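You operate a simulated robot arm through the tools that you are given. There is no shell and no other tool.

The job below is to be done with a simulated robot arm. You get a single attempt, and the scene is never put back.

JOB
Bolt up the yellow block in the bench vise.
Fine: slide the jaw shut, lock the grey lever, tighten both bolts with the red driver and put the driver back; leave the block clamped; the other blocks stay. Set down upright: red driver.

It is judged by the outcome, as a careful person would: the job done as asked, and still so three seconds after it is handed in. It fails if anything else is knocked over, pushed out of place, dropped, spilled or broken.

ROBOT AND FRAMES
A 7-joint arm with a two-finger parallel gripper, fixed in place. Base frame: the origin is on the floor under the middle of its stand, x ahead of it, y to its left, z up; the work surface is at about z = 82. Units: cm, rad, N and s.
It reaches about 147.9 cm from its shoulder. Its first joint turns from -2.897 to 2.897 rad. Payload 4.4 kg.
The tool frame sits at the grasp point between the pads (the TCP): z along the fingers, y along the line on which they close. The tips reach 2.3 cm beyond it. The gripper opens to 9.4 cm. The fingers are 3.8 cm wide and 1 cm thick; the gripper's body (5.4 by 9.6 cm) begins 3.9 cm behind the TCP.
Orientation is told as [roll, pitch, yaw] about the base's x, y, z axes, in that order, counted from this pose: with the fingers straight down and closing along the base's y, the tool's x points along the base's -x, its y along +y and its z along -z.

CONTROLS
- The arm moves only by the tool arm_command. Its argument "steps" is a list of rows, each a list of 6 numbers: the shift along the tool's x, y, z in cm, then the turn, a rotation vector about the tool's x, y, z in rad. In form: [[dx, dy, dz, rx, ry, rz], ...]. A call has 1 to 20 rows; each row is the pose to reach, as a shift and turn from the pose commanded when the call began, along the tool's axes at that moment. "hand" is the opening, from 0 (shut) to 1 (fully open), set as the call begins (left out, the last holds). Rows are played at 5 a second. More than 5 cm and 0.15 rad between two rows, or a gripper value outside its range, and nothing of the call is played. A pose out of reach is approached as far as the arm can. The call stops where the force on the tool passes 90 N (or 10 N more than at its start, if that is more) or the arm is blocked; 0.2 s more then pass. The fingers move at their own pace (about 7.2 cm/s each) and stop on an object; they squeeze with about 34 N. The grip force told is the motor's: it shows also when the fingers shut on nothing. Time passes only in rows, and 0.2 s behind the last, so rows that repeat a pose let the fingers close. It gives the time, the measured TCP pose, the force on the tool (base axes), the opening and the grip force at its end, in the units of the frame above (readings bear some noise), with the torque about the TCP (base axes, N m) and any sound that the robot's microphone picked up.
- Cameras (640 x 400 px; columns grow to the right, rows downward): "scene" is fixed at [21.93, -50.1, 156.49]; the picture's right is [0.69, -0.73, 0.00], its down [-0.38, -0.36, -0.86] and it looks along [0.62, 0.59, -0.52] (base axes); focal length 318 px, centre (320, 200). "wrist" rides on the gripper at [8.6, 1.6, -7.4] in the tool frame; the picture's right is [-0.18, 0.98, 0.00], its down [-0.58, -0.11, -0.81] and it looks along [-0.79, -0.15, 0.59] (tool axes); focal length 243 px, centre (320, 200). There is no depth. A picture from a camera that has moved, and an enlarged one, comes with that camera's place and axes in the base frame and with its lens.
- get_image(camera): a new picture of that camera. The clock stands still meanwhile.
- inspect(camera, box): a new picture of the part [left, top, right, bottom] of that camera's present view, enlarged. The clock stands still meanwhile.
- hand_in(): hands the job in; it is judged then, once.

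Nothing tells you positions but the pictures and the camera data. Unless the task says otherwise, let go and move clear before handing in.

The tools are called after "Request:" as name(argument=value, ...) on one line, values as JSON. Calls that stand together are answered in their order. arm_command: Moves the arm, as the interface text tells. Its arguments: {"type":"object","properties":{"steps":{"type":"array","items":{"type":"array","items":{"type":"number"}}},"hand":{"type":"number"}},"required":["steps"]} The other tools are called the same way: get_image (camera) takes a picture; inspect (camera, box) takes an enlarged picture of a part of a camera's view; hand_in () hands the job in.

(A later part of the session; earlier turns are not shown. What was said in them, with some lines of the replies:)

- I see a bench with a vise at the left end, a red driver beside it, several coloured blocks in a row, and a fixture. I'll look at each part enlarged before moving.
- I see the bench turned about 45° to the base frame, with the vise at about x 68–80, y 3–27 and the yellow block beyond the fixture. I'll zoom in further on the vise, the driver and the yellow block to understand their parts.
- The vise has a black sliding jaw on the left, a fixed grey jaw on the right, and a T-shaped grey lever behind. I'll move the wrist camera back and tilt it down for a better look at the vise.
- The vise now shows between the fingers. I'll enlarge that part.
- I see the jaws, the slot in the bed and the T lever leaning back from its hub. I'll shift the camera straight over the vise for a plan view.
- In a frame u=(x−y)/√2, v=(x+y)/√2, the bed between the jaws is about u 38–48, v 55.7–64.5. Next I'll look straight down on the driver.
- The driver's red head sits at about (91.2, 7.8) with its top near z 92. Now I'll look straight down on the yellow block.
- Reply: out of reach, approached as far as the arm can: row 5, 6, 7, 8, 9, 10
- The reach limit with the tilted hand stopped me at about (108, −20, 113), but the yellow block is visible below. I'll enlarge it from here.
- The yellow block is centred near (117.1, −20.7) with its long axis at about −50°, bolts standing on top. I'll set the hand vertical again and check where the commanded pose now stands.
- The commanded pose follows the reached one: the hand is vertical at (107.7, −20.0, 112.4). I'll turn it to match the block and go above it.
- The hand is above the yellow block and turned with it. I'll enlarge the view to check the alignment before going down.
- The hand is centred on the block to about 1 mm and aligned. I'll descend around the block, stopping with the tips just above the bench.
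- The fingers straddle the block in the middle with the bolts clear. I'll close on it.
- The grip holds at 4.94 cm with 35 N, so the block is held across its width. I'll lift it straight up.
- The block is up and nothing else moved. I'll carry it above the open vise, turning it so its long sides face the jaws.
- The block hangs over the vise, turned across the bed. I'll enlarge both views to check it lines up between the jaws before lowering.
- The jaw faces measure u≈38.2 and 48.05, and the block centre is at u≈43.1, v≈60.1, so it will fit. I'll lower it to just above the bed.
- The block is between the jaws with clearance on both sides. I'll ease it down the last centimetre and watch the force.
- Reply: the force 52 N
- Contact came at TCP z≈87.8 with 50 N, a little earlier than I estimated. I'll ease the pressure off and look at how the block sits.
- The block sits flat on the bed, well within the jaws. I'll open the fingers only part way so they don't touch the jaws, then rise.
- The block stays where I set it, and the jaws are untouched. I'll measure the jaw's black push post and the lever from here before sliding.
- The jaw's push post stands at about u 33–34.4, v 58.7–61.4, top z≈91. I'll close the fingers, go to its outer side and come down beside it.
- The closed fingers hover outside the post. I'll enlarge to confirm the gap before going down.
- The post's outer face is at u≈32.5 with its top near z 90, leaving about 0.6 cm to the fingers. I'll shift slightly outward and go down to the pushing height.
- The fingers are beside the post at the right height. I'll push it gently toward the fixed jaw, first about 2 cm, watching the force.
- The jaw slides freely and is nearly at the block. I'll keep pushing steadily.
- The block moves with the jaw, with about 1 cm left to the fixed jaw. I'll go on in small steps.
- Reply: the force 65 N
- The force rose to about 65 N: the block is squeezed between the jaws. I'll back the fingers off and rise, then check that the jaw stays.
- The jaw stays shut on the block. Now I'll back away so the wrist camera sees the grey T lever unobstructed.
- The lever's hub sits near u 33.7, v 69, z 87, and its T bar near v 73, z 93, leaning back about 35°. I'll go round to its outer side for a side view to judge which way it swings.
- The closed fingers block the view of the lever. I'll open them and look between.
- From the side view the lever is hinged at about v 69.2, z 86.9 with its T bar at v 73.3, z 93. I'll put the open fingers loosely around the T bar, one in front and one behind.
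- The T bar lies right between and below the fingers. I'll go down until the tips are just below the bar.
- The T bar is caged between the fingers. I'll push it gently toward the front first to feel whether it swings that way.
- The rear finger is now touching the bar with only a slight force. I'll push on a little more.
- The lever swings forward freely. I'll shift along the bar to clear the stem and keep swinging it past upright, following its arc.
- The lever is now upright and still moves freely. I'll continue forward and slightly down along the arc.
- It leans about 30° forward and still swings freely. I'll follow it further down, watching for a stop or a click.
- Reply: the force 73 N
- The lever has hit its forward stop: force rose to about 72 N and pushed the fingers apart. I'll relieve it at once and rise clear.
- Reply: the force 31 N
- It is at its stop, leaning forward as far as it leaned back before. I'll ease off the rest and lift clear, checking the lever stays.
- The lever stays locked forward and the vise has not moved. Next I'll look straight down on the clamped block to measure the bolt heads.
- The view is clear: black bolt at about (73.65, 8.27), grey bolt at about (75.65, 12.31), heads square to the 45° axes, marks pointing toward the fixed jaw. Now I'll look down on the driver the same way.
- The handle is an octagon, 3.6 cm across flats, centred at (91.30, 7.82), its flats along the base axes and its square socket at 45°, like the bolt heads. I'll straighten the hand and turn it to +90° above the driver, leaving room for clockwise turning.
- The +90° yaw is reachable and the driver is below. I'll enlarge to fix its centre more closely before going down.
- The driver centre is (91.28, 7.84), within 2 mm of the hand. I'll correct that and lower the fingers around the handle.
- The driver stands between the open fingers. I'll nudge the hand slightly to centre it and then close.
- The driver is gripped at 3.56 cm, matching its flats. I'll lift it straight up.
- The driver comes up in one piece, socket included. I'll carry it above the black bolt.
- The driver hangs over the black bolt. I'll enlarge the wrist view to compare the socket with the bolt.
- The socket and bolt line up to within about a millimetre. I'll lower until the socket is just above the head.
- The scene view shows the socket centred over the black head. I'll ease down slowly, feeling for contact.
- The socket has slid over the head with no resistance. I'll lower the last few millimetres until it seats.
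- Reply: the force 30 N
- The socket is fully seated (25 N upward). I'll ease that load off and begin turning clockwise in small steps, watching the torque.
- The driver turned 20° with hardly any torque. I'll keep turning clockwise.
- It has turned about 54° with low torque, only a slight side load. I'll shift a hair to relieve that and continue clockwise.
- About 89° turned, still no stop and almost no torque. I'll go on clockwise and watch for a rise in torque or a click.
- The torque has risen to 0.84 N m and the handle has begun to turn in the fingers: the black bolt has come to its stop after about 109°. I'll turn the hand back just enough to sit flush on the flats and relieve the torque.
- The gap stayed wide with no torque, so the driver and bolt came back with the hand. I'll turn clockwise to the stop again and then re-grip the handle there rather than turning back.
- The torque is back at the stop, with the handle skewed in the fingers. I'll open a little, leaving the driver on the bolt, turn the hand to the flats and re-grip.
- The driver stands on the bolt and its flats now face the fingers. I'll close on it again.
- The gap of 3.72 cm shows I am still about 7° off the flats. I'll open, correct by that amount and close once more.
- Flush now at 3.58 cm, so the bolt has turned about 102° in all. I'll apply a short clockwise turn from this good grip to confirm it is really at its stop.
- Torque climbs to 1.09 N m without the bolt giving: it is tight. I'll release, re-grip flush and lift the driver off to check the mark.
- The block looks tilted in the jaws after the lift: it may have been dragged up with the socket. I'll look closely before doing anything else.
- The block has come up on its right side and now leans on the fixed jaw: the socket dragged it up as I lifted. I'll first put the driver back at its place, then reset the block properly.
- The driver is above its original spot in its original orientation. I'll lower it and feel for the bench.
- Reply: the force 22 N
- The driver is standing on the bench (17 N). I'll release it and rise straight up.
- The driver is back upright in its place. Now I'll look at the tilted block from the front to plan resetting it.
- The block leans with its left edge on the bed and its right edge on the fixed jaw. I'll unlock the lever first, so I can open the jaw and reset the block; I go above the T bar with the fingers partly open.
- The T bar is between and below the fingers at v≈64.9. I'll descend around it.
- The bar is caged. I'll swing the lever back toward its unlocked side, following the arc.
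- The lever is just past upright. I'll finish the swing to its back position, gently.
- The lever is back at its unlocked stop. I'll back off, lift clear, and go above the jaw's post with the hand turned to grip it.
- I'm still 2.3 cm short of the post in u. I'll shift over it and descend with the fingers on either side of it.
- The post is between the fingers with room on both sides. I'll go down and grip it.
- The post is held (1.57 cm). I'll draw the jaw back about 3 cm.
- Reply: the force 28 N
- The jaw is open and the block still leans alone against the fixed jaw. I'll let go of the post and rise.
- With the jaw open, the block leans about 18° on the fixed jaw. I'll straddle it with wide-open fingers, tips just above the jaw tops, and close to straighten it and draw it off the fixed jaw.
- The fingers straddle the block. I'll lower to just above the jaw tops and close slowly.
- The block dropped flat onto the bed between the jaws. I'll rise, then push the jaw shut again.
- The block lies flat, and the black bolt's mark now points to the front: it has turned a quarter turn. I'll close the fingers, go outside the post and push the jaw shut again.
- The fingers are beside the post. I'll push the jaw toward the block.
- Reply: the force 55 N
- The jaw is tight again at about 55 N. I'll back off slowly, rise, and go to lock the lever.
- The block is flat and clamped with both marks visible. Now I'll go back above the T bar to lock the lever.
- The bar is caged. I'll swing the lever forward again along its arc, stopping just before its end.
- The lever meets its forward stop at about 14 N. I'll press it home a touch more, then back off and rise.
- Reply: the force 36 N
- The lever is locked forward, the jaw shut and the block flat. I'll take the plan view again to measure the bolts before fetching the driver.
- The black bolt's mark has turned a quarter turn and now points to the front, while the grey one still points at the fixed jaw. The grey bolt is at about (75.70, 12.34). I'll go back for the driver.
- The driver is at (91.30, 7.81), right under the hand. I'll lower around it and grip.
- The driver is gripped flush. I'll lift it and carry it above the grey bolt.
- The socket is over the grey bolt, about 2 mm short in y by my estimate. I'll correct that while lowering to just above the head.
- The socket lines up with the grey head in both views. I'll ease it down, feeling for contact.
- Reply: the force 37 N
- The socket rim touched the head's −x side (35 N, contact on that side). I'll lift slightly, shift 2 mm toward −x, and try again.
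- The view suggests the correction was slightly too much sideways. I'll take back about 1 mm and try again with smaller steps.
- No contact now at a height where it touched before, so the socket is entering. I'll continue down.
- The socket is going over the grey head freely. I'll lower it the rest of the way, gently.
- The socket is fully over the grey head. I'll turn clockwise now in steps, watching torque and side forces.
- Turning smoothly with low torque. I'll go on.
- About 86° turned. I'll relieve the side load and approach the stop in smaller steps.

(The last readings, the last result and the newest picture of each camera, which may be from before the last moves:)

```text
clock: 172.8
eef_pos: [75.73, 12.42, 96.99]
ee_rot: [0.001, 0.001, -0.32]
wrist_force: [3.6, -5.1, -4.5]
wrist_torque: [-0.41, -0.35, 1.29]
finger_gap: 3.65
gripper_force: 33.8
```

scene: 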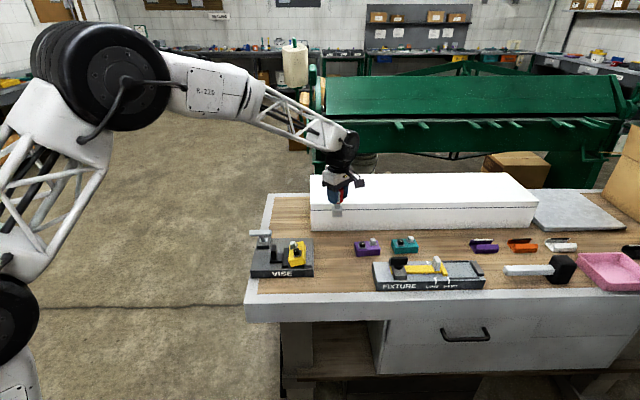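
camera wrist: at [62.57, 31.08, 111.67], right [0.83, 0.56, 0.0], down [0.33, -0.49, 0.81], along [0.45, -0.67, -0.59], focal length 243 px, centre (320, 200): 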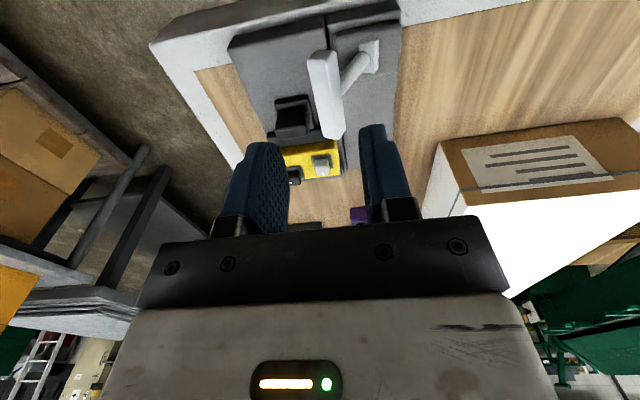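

The torque has risen sharply to 1.29 N m: the grey bolt is tight. Before lifting I'll turn back a little within the socket's play so it does not grip the head, and check that the torque and side forces vanish.

Request:
arm_command(steps=[[0, 0, 0, 0, 0, -0.05], [0, 0, 0, 0, 0, -0.1], [0, 0, 0, 0, 0, -0.15], [0, 0, 0, 0, 0, -0.15]])

```text
clock: 173.8
eef_pos: [75.76, 12.38, 97.01]
ee_rot: [-0.001, 0.001, -0.168]
wrist_force: [0.0, 0.1, -1.6]
wrist_torque: [0.02, 0.01, 0.01]
finger_gap: 3.67
gripper_force: 34.3
```

All forces are gone except the driver's own weight, so the socket is loose on the head. I'll lift in small steps and check that nothing drags.

Request:
arm_command(steps=[[0, 0, -0.1, 0, 0, 0], [0, 0, -0.2, 0, 0, 0], [0, 0, -0.3, 0, 0, 0]])

Request:
inspect(camera="scene", box=[265, 220, 325, 280])

```text
clock: 174.6
eef_pos: [75.77, 12.33, 97.26]
ee_rot: [0.0, 0.0, -0.169]
wrist_force: [-0.1, 0.3, -1.1]
wrist_torque: [0.02, -0.02, 0.01]
finger_gap: 3.67
gripper_force: 34.1
```

```text
6.67 times, centred on (295, 250) of scene
camera zoom: at [21.93, -50.1, 156.49], right [0.69, -0.73, 0.0], down [-0.38, -0.36, -0.86], along [0.62, 0.59, -0.52], focal length 2121 px, centre (487, -133)
```

zoom: 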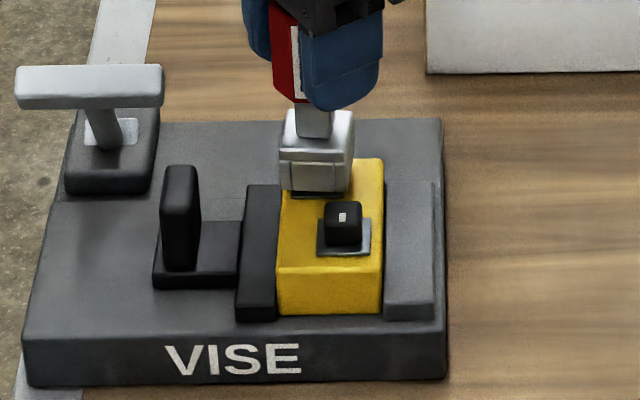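

No drag, and the block stays flat. I'll lift on slowly until the socket clears the head.

Request:
arm_command(steps=[[0, 0, -0.2, 0, 0, 0], [0, 0, -0.4, 0, 0, 0], [0, 0, -0.6, 0, 0, 0], [0, 0, -0.6, 0, 0, 0]])

Request:
arm_command(steps=[[0, 0, -0.3, 0, 0, 0], [0, 0, -0.6, 0, 0, 0], [0, 0, -1.0, 0, 0, 0], [0, 0, -1.0, 0, 0, 0]])

Request:
inspect(camera="scene", box=[265, 220, 325, 280])

```text
clock: 175.6
eef_pos: [75.84, 12.35, 97.86]
ee_rot: [0.0, 0.0, -0.168]
wrist_force: [-0.1, -0.4, -2.1]
wrist_torque: [-0.01, 0.0, 0.03]
finger_gap: 3.65
gripper_force: 34.2
```

```text
clock: 176.6
eef_pos: [75.68, 12.31, 98.95]
ee_rot: [0.0, -0.001, -0.167]
wrist_force: [-0.1, -0.8, -2.3]
wrist_torque: [-0.02, 0.0, 0.0]
finger_gap: 3.64
gripper_force: 33.8
```

```text
6.67 times, centred on (295, 250) of scene
camera zoom: at [21.93, -50.1, 156.49], right [0.69, -0.73, 0.0], down [-0.38, -0.36, -0.86], along [0.62, 0.59, -0.52], focal length 2121 px, centre (487, -133)
```

zoom: 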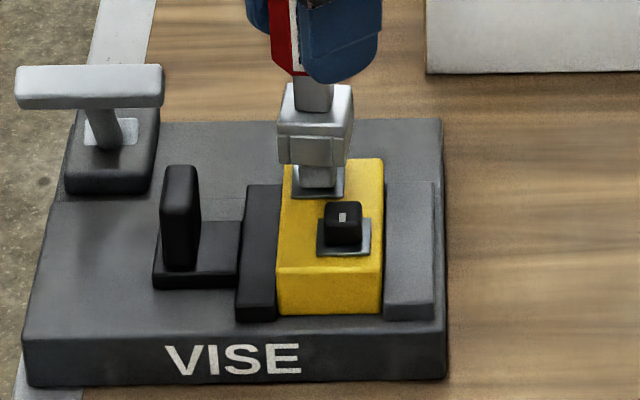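

The socket is clear of the head and the block is undisturbed. I'll rise and look at both marks.

Request:
arm_command(steps=[[0, 0, -2, 0, 0, 0], [0, 0, -5, 0, 0, 0], [0, 0, -5, 0, 0, 0]])

Request:
inspect(camera="scene", box=[275, 230, 315, 270])

Request:
inspect(camera="wrist", box=[250, 0, 410, 120])

```text
clock: 177.4
eef_pos: [75.86, 12.3, 103.83]
ee_rot: [0.0, 0.0, -0.169]
wrist_force: [0.4, -0.7, -0.7]
wrist_torque: [-0.01, -0.01, 0.01]
finger_gap: 3.66
gripper_force: 33.2
```

```text
10.00 times, centred on (295, 250) of scene
camera zoom: at [21.93, -50.1, 156.49], right [0.69, -0.73, 0.0], down [-0.38, -0.36, -0.86], along [0.62, 0.59, -0.52], focal length 3182 px, centre (570, -300)
```

zoom: 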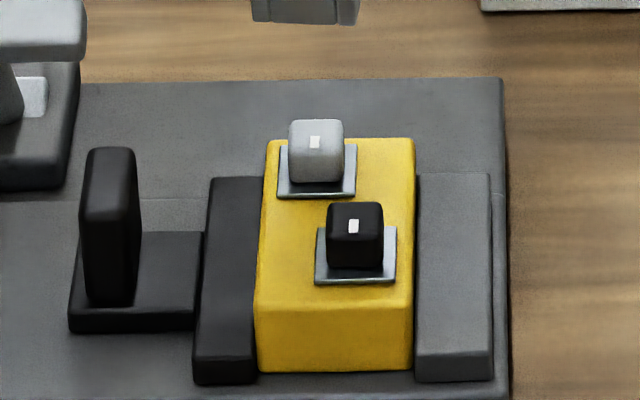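

```text
3.33 times, centred on (330, 60) of wrist
camera zoom: at [67.63, 15.34, 111.42], right [0.35, 0.94, 0.0], down [0.56, -0.2, 0.81], along [0.76, -0.28, -0.59], focal length 809 px, centre (287, 667)
```

zoom: 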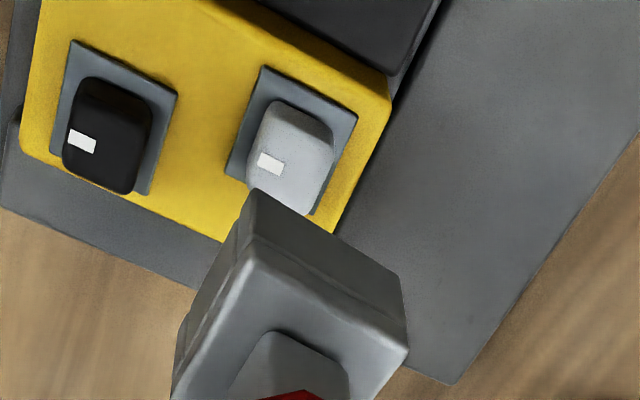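

Both marks now point to the front. I'll enlarge further to compare their final angles precisely.

Request:
inspect(camera="wrist", box=[260, 5, 340, 65])

Request:
inspect(camera="scene", box=[290, 234, 310, 254])

```text
6.67 times, centred on (300, 35) of wrist
camera zoom: at [67.63, 15.34, 111.42], right [0.35, 0.94, 0.0], down [0.56, -0.2, 0.81], along [0.76, -0.28, -0.59], focal length 1618 px, centre (453, 1300)
```

zoom: 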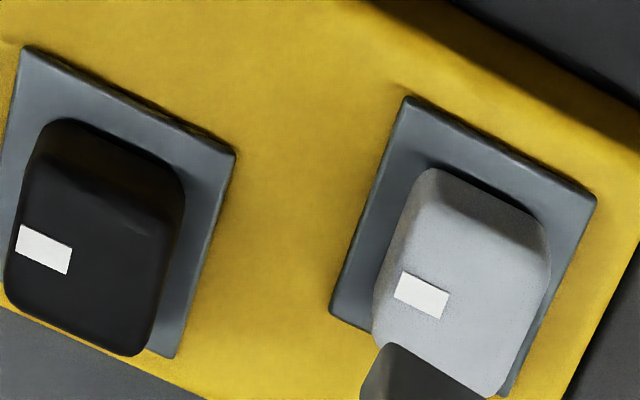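

```text
16.00 times, centred on (300, 244) of scene
camera zoom: at [21.93, -50.1, 156.49], right [0.69, -0.73, 0.0], down [-0.38, -0.36, -0.86], along [0.62, 0.59, -0.52], focal length 5091 px, centre (640, -504)
```

zoom: 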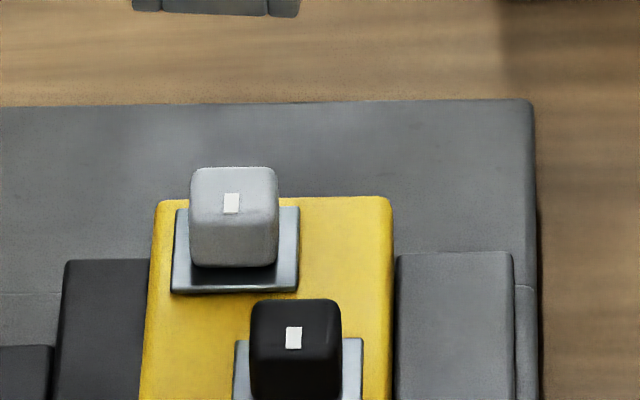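

Both marks lie within about 1° of each other at −134°, a full quarter turn each, so both bolts are tight. I'll carry the driver back to its place and original orientation.

Request:
arm_command(steps=[[-1.23, -0.14, 0, 0, 0, -0.134], [-2.46, -0.28, 0, 0, 0, -0.268], [-3.69, -0.42, 0, 0, 0, -0.402], [-4.92, -0.57, 0, 0, 0, -0.535], [-6.15, -0.71, 0, 0, 0, -0.669], [-7.38, -0.85, 0, 0, 0, -0.803], [-8.61, -0.99, 0, 0, 0, -0.937], [-9.84, -1.13, 0, 0, 0, -1.071], [-11.07, -1.27, 0, 0, 0, -1.205], [-12.3, -1.42, 0, 0, 0, -1.338], [-13.53, -1.56, 0, 0, 0, -1.472], [-14.76, -1.7, 0, 0, 0, -1.606], [-15.99, -1.84, 0, 0, 0, -1.74], [-15.99, -1.84, 0, 0, 0, -1.74]])

Request:
get_image(camera="wrist")

Request:
inspect(camera="scene", box=[290, 170, 390, 270])

```text
clock: 180.4
eef_pos: [91.05, 7.95, 103.87]
ee_rot: [0.0, -0.002, 1.571]
wrist_force: [0.0, 0.6, -1.1]
wrist_torque: [-0.02, 0.0, -0.02]
finger_gap: 3.65
gripper_force: 34.6
```

```text
taken
camera wrist: at [89.68, -0.72, 111.45], right [-0.98, 0.18, 0.0], down [0.11, 0.58, 0.81], along [0.15, 0.79, -0.59], focal length 243 px, centre (320, 200)
```

wrist: 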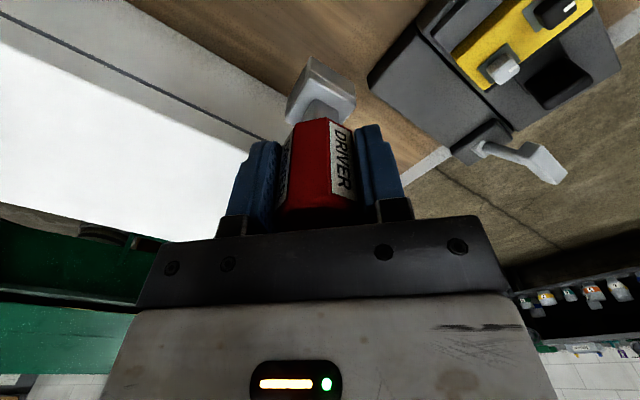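

```text
4.00 times, centred on (340, 220) of scene
camera zoom: at [21.93, -50.1, 156.49], right [0.69, -0.73, 0.0], down [-0.38, -0.36, -0.86], along [0.62, 0.59, -0.52], focal length 1273 px, centre (240, 120)
```

zoom: 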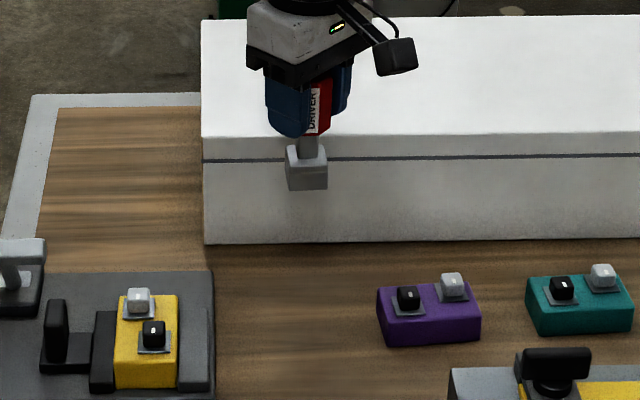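

The driver is over its place. I'll straighten the small yaw offset and lower it to just above the bench.

Request:
arm_command(steps=[[0.07, -0.08, 2, 0, 0, 0.04], [0.07, -0.08, 5, 0, 0, 0.085], [0.07, -0.08, 8, 0, 0, 0.085], [0.07, -0.08, 11, 0, 0, 0.085], [0.07, -0.08, 12.8, 0, 0, 0.085], [0.07, -0.08, 13.4, 0, 0, 0.085], [0.07, -0.08, 13.4, 0, 0, 0.085]])

Request:
arm_command(steps=[[0, 0, 0.1, 0, 0, 0], [0, 0, 0.2, 0, 0, 0], [0, 0, 0.3, 0, 0, 0], [0, 0, 0.3, 0, 0, 0]])

```text
clock: 182.0
eef_pos: [91.42, 7.97, 90.42]
ee_rot: [-0.002, 0.001, 1.487]
wrist_force: [0.4, -0.5, -1.7]
wrist_torque: [0.0, 0.0, -0.04]
finger_gap: 3.61
gripper_force: 34.0
```

```text
clock: 183.0
eef_pos: [91.31, 7.83, 90.26]
ee_rot: [0.0, -0.001, 1.488]
wrist_force: [-0.5, -0.2, -1.5]
wrist_torque: [0.0, 0.0, 0.0]
finger_gap: 3.61
gripper_force: 34.3
```

Request:
arm_command(steps=[[0, 0, 0.08, 0, 0, 0], [0, 0, 0.15, 0, 0, 0], [0, 0, 0.15, 0, 0, 0]])

Request:
arm_command(steps=[[0, 0, 0.07, 0, 0, 0], [0, 0, 0.12, 0, 0, 0], [0, 0, 0.12, 0, 0, 0]])

```text
clock: 183.8
eef_pos: [91.26, 7.88, 90.02]
ee_rot: [0.001, -0.001, 1.488]
wrist_force: [-1.0, 0.8, -1.6]
wrist_torque: [0.0, 0.01, -0.01]
finger_gap: 3.62
gripper_force: 33.8
```

```text
clock: 184.6
eef_pos: [91.3, 7.72, 89.92]
ee_rot: [0.001, -0.001, 1.488]
wrist_force: [0.0, 1.2, -1.0]
wrist_torque: [0.01, -0.03, -0.02]
finger_gap: 3.63
gripper_force: 34.6
```

Request:
arm_command(steps=[[0, 0, 0.05, 0, 0, 0], [0, 0, 0.1, 0, 0, 0], [0, 0, 0.1, 0, 0, 0]])

```text
clock: 185.4
eef_pos: [91.31, 7.72, 90.01]
ee_rot: [-0.002, 0.001, 1.487]
wrist_force: [-7.6, 6.1, 15.4]
wrist_torque: [0.19, 0.54, -0.04]
finger_gap: 3.62
gripper_force: 33.8
```

The driver stands on the bench. I'll ease off, release it and rise straight up.

Request:
arm_command(steps=[[0, 0, -0.08, 0, 0, 0], [0, 0, -0.08, 0, 0, 0]])

Request:
arm_command(steps=[[0, 0, 0, 0, 0, 0], [0, 0, 0, 0, 0, 0], [0, 0, 0, 0, 0, 0]], hand=0.7)

Request:
arm_command(steps=[[0, 0, -1, 0, 0, 0], [0, 0, -3, 0, 0, 0], [0, 0, -6, 0, 0, 0], [0, 0, -10, 0, 0, 0], [0, 0, -14, 0, 0, 0], [0, 0, -14, 0, 0, 0]])

Request:
inspect(camera="scene", box=[240, 190, 370, 290])

Request:
get_image(camera="scene")

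```text
clock: 186.0
eef_pos: [91.34, 7.83, 89.95]
ee_rot: [-0.001, 0.0, 1.489]
wrist_force: [-0.1, 4.2, 9.8]
wrist_torque: [0.12, -0.07, 0.06]
finger_gap: 3.61
gripper_force: 33.9
```

```text
clock: 186.8
eef_pos: [91.45, 7.83, 89.8]
ee_rot: [0.0, -0.001, 1.487]
wrist_force: [-0.3, -0.1, 0.5]
wrist_torque: [0.02, -0.01, 0.0]
finger_gap: 6.57
gripper_force: 0.2
```

```text
clock: 188.2
eef_pos: [91.37, 7.63, 103.9]
ee_rot: [0.0, 0.002, 1.487]
wrist_force: [-0.2, -0.4, -0.9]
wrist_torque: [-0.01, -0.02, 0.0]
finger_gap: 6.6
gripper_force: 0.1
```

```text
4.00 times, centred on (305, 240) of scene
camera zoom: at [21.93, -50.1, 156.49], right [0.69, -0.73, 0.0], down [-0.38, -0.36, -0.86], along [0.62, 0.59, -0.52], focal length 1273 px, centre (380, 40)
```

zoom: 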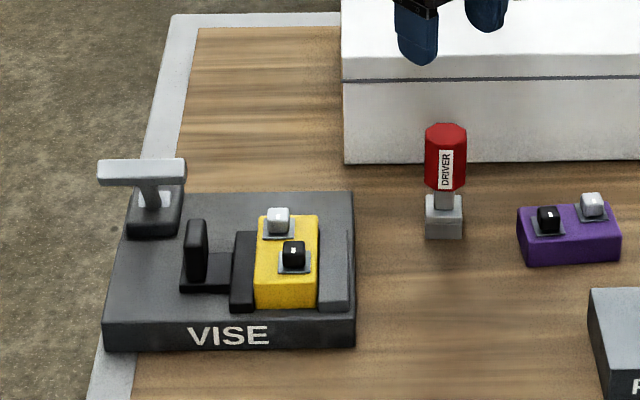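

```text
taken
```

scene: 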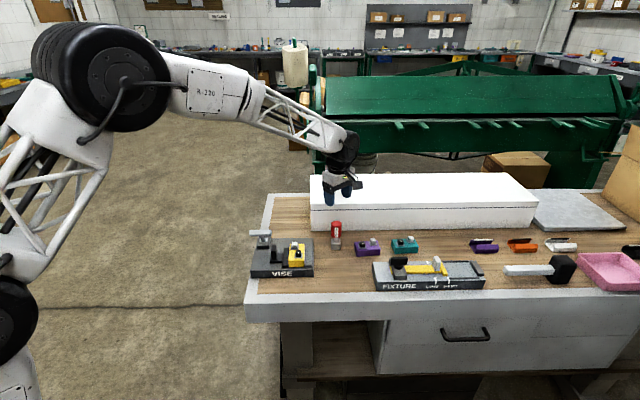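

The driver stands upright at its spot, and the lever, jaw and block are in place. I'll take a last plan view of the vise to verify everything before handing in.

Request:
arm_command(steps=[[0.01, 1.22, 0, 0, 0, 0.135], [0.02, 2.44, 0, 0, 0, 0.27], [0.03, 3.67, 0, 0, 0, 0.405], [0.04, 4.89, 0, 0, 0, 0.54], [0.05, 6.11, 0, 0, 0, 0.676], [0.07, 7.33, 0.3, 0, 0, 0.811], [0.08, 8.55, 0.8, 0, 0, 0.946], [0.09, 9.77, 1.2, 0, 0, 1.081], [0.1, 11.0, 1.6, 0, 0, 1.217], [0.11, 12.2, 2, 0, 0, 1.352], [0.12, 13.44, 2.5, 0, 0, 1.487], [0.12, 13.44, 2.5, 0, 0, 1.487]])

Request:
arm_command(steps=[[0, 0, 0, 0, 0.11, 0], [0, 0, 0, 0, 0.22, 0], [0, 0, 0, 0, 0.33, 0], [0, 0, 0, 0, 0.45, 0], [0, 0, 0, 0, 0.45, 0]])

Request:
get_image(camera="wrist")

Request:
inspect(camera="wrist", box=[295, 45, 395, 115])

Request:
inspect(camera="wrist", box=[260, 0, 480, 165])

```text
clock: 190.8
eef_pos: [77.92, 8.65, 101.45]
ee_rot: [0.0, 0.0, -0.002]
wrist_force: [-0.6, -1.7, -0.8]
wrist_torque: [0.02, 0.01, 0.0]
finger_gap: 6.59
gripper_force: 0.1
```

```text
clock: 192.0
eef_pos: [77.88, 8.76, 101.23]
ee_rot: [0.0, 0.452, 0.0]
wrist_force: [0.3, -0.7, -0.5]
wrist_torque: [-0.02, 0.0, -0.04]
finger_gap: 6.57
gripper_force: 0.1
```

```text
taken
camera wrist: at [73.41, 10.48, 111.89], right [0.17, 0.98, -0.08], down [0.87, -0.11, 0.47], along [0.46, -0.15, -0.88], focal length 243 px, centre (320, 200)
```

wrist: 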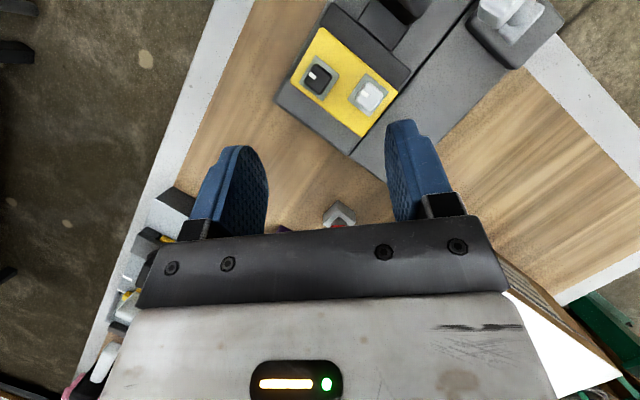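

```text
5.71 times, centred on (345, 80) of wrist
camera zoom: at [73.41, 10.48, 111.89], right [0.17, 0.98, -0.08], down [0.87, -0.11, 0.47], along [0.46, -0.15, -0.88], focal length 1386 px, centre (177, 886)
```

zoom: 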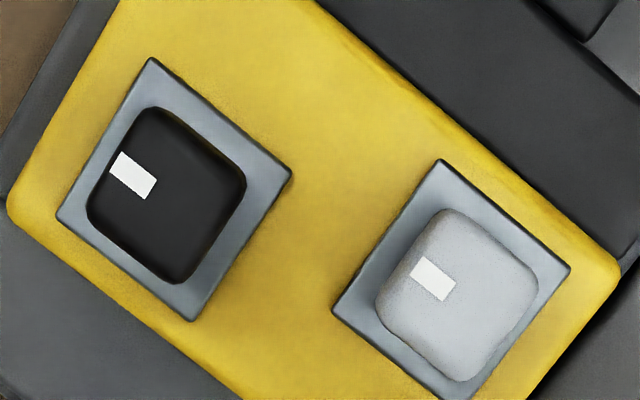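

```text
2.42 times, centred on (370, 82) of wrist
camera zoom: at [73.41, 10.48, 111.89], right [0.17, 0.98, -0.08], down [0.87, -0.11, 0.47], along [0.46, -0.15, -0.88], focal length 588 px, centre (199, 485)
```

zoom: 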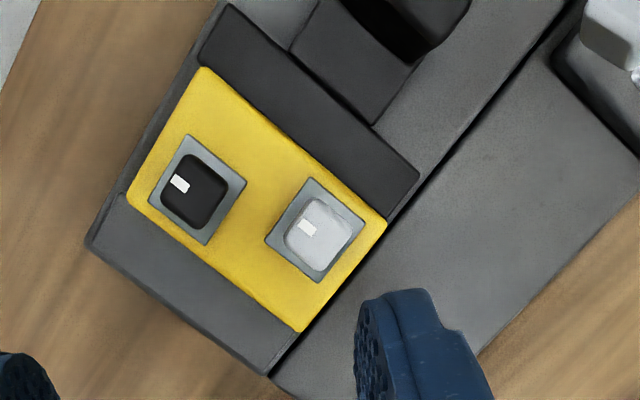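

Both marks point the same way after a quarter turn, the jaws grip the block with no gap, and the lever is forward at its stop. I'll raise the arm well clear and take one last look at the whole bench.

Request:
arm_command(steps=[[1.74, 0, -3.6, 0, 0, 0], [3.5, 0, -7.2, 0, 0, 0], [5.2, 0, -10.8, 0, 0, 0], [7.0, 0, -14.4, 0, 0, 0], [8.7, 0, -18, 0, 0, 0], [8.7, 0, -18, 0, 0, 0], [8.7, 0, -18, 0, 0, 0], [8.7, 0, -18, 0, 0, 0]])

Request:
get_image(camera="scene")

Request:
inspect(camera="scene", box=[240, 190, 370, 290])

Request:
inspect(camera="scene", box=[350, 200, 640, 310])

```text
clock: 193.8
eef_pos: [78.23, 8.63, 121.38]
ee_rot: [-0.001, 0.45, 0.001]
wrist_force: [0.1, 0.5, 0.6]
wrist_torque: [0.02, 0.04, -0.01]
finger_gap: 6.57
gripper_force: 0.0
```

```text
taken
```

scene: 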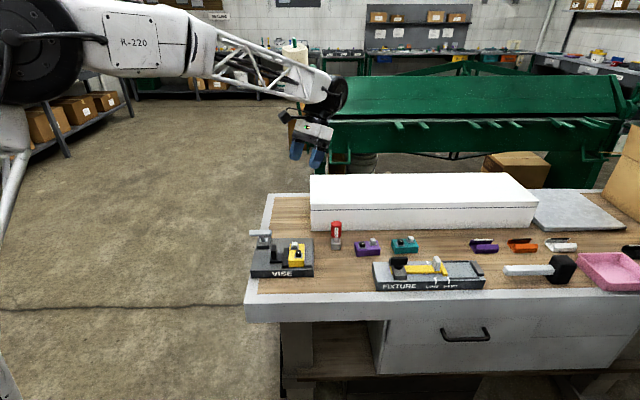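

```text
4.00 times, centred on (305, 240) of scene
camera zoom: at [21.93, -50.1, 156.49], right [0.69, -0.73, 0.0], down [-0.38, -0.36, -0.86], along [0.62, 0.59, -0.52], focal length 1273 px, centre (380, 40)
```

zoom: 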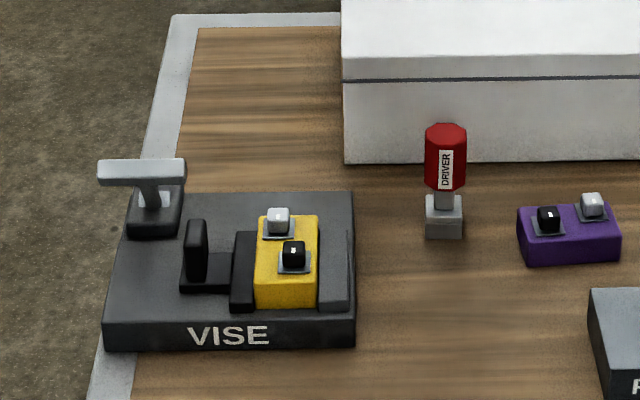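

```text
2.21 times, centred on (495, 255) of scene
camera zoom: at [21.93, -50.1, 156.49], right [0.69, -0.73, 0.0], down [-0.38, -0.36, -0.86], along [0.62, 0.59, -0.52], focal length 702 px, centre (-66, 79)
```

zoom: 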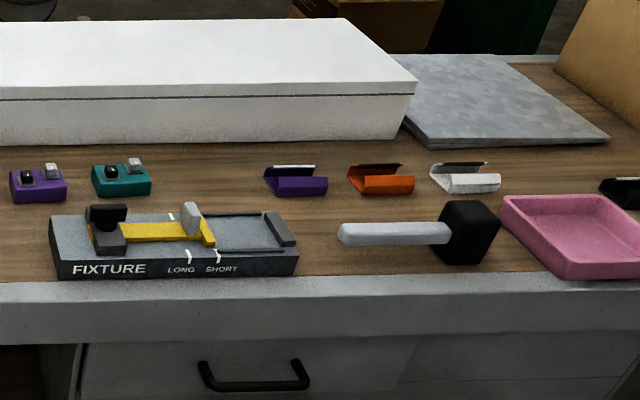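

The yellow block is clamped flat in the vise, the jaw is shut, the grey lever is locked and both bolts are at their stops. The red driver stands upright in its place, the other blocks and tools are where they were, and the arm is clear, so I'll hand in.

Request:
hand_in()

```text
The job is handed in.
```

The yellow block is clamped in the bench vise with the jaw shut and the grey lever locked. Both bolts are tight, and the job is handed in.

- **Bolts:** each turned about a quarter turn clockwise until it stopped, with over 1 N·m on the driver. Their marks ended up within about 1° of each other.
- **Driver:** it stands upright again where I picked it up.
- **Other blocks and tools:** none of them were touched, and the last pictures show them where they were.

There was one slip. When I first lifted the driver off the black bolt, the socket dragged the block up, and it ended leaning on the fixed jaw. I put the driver back, unlocked the lever and opened the jaw, and the block dropped about 1.5 cm flat onto the vise bed. I then closed and locked the vise again before tightening the grey bolt. The black bolt's mark had not moved after this.
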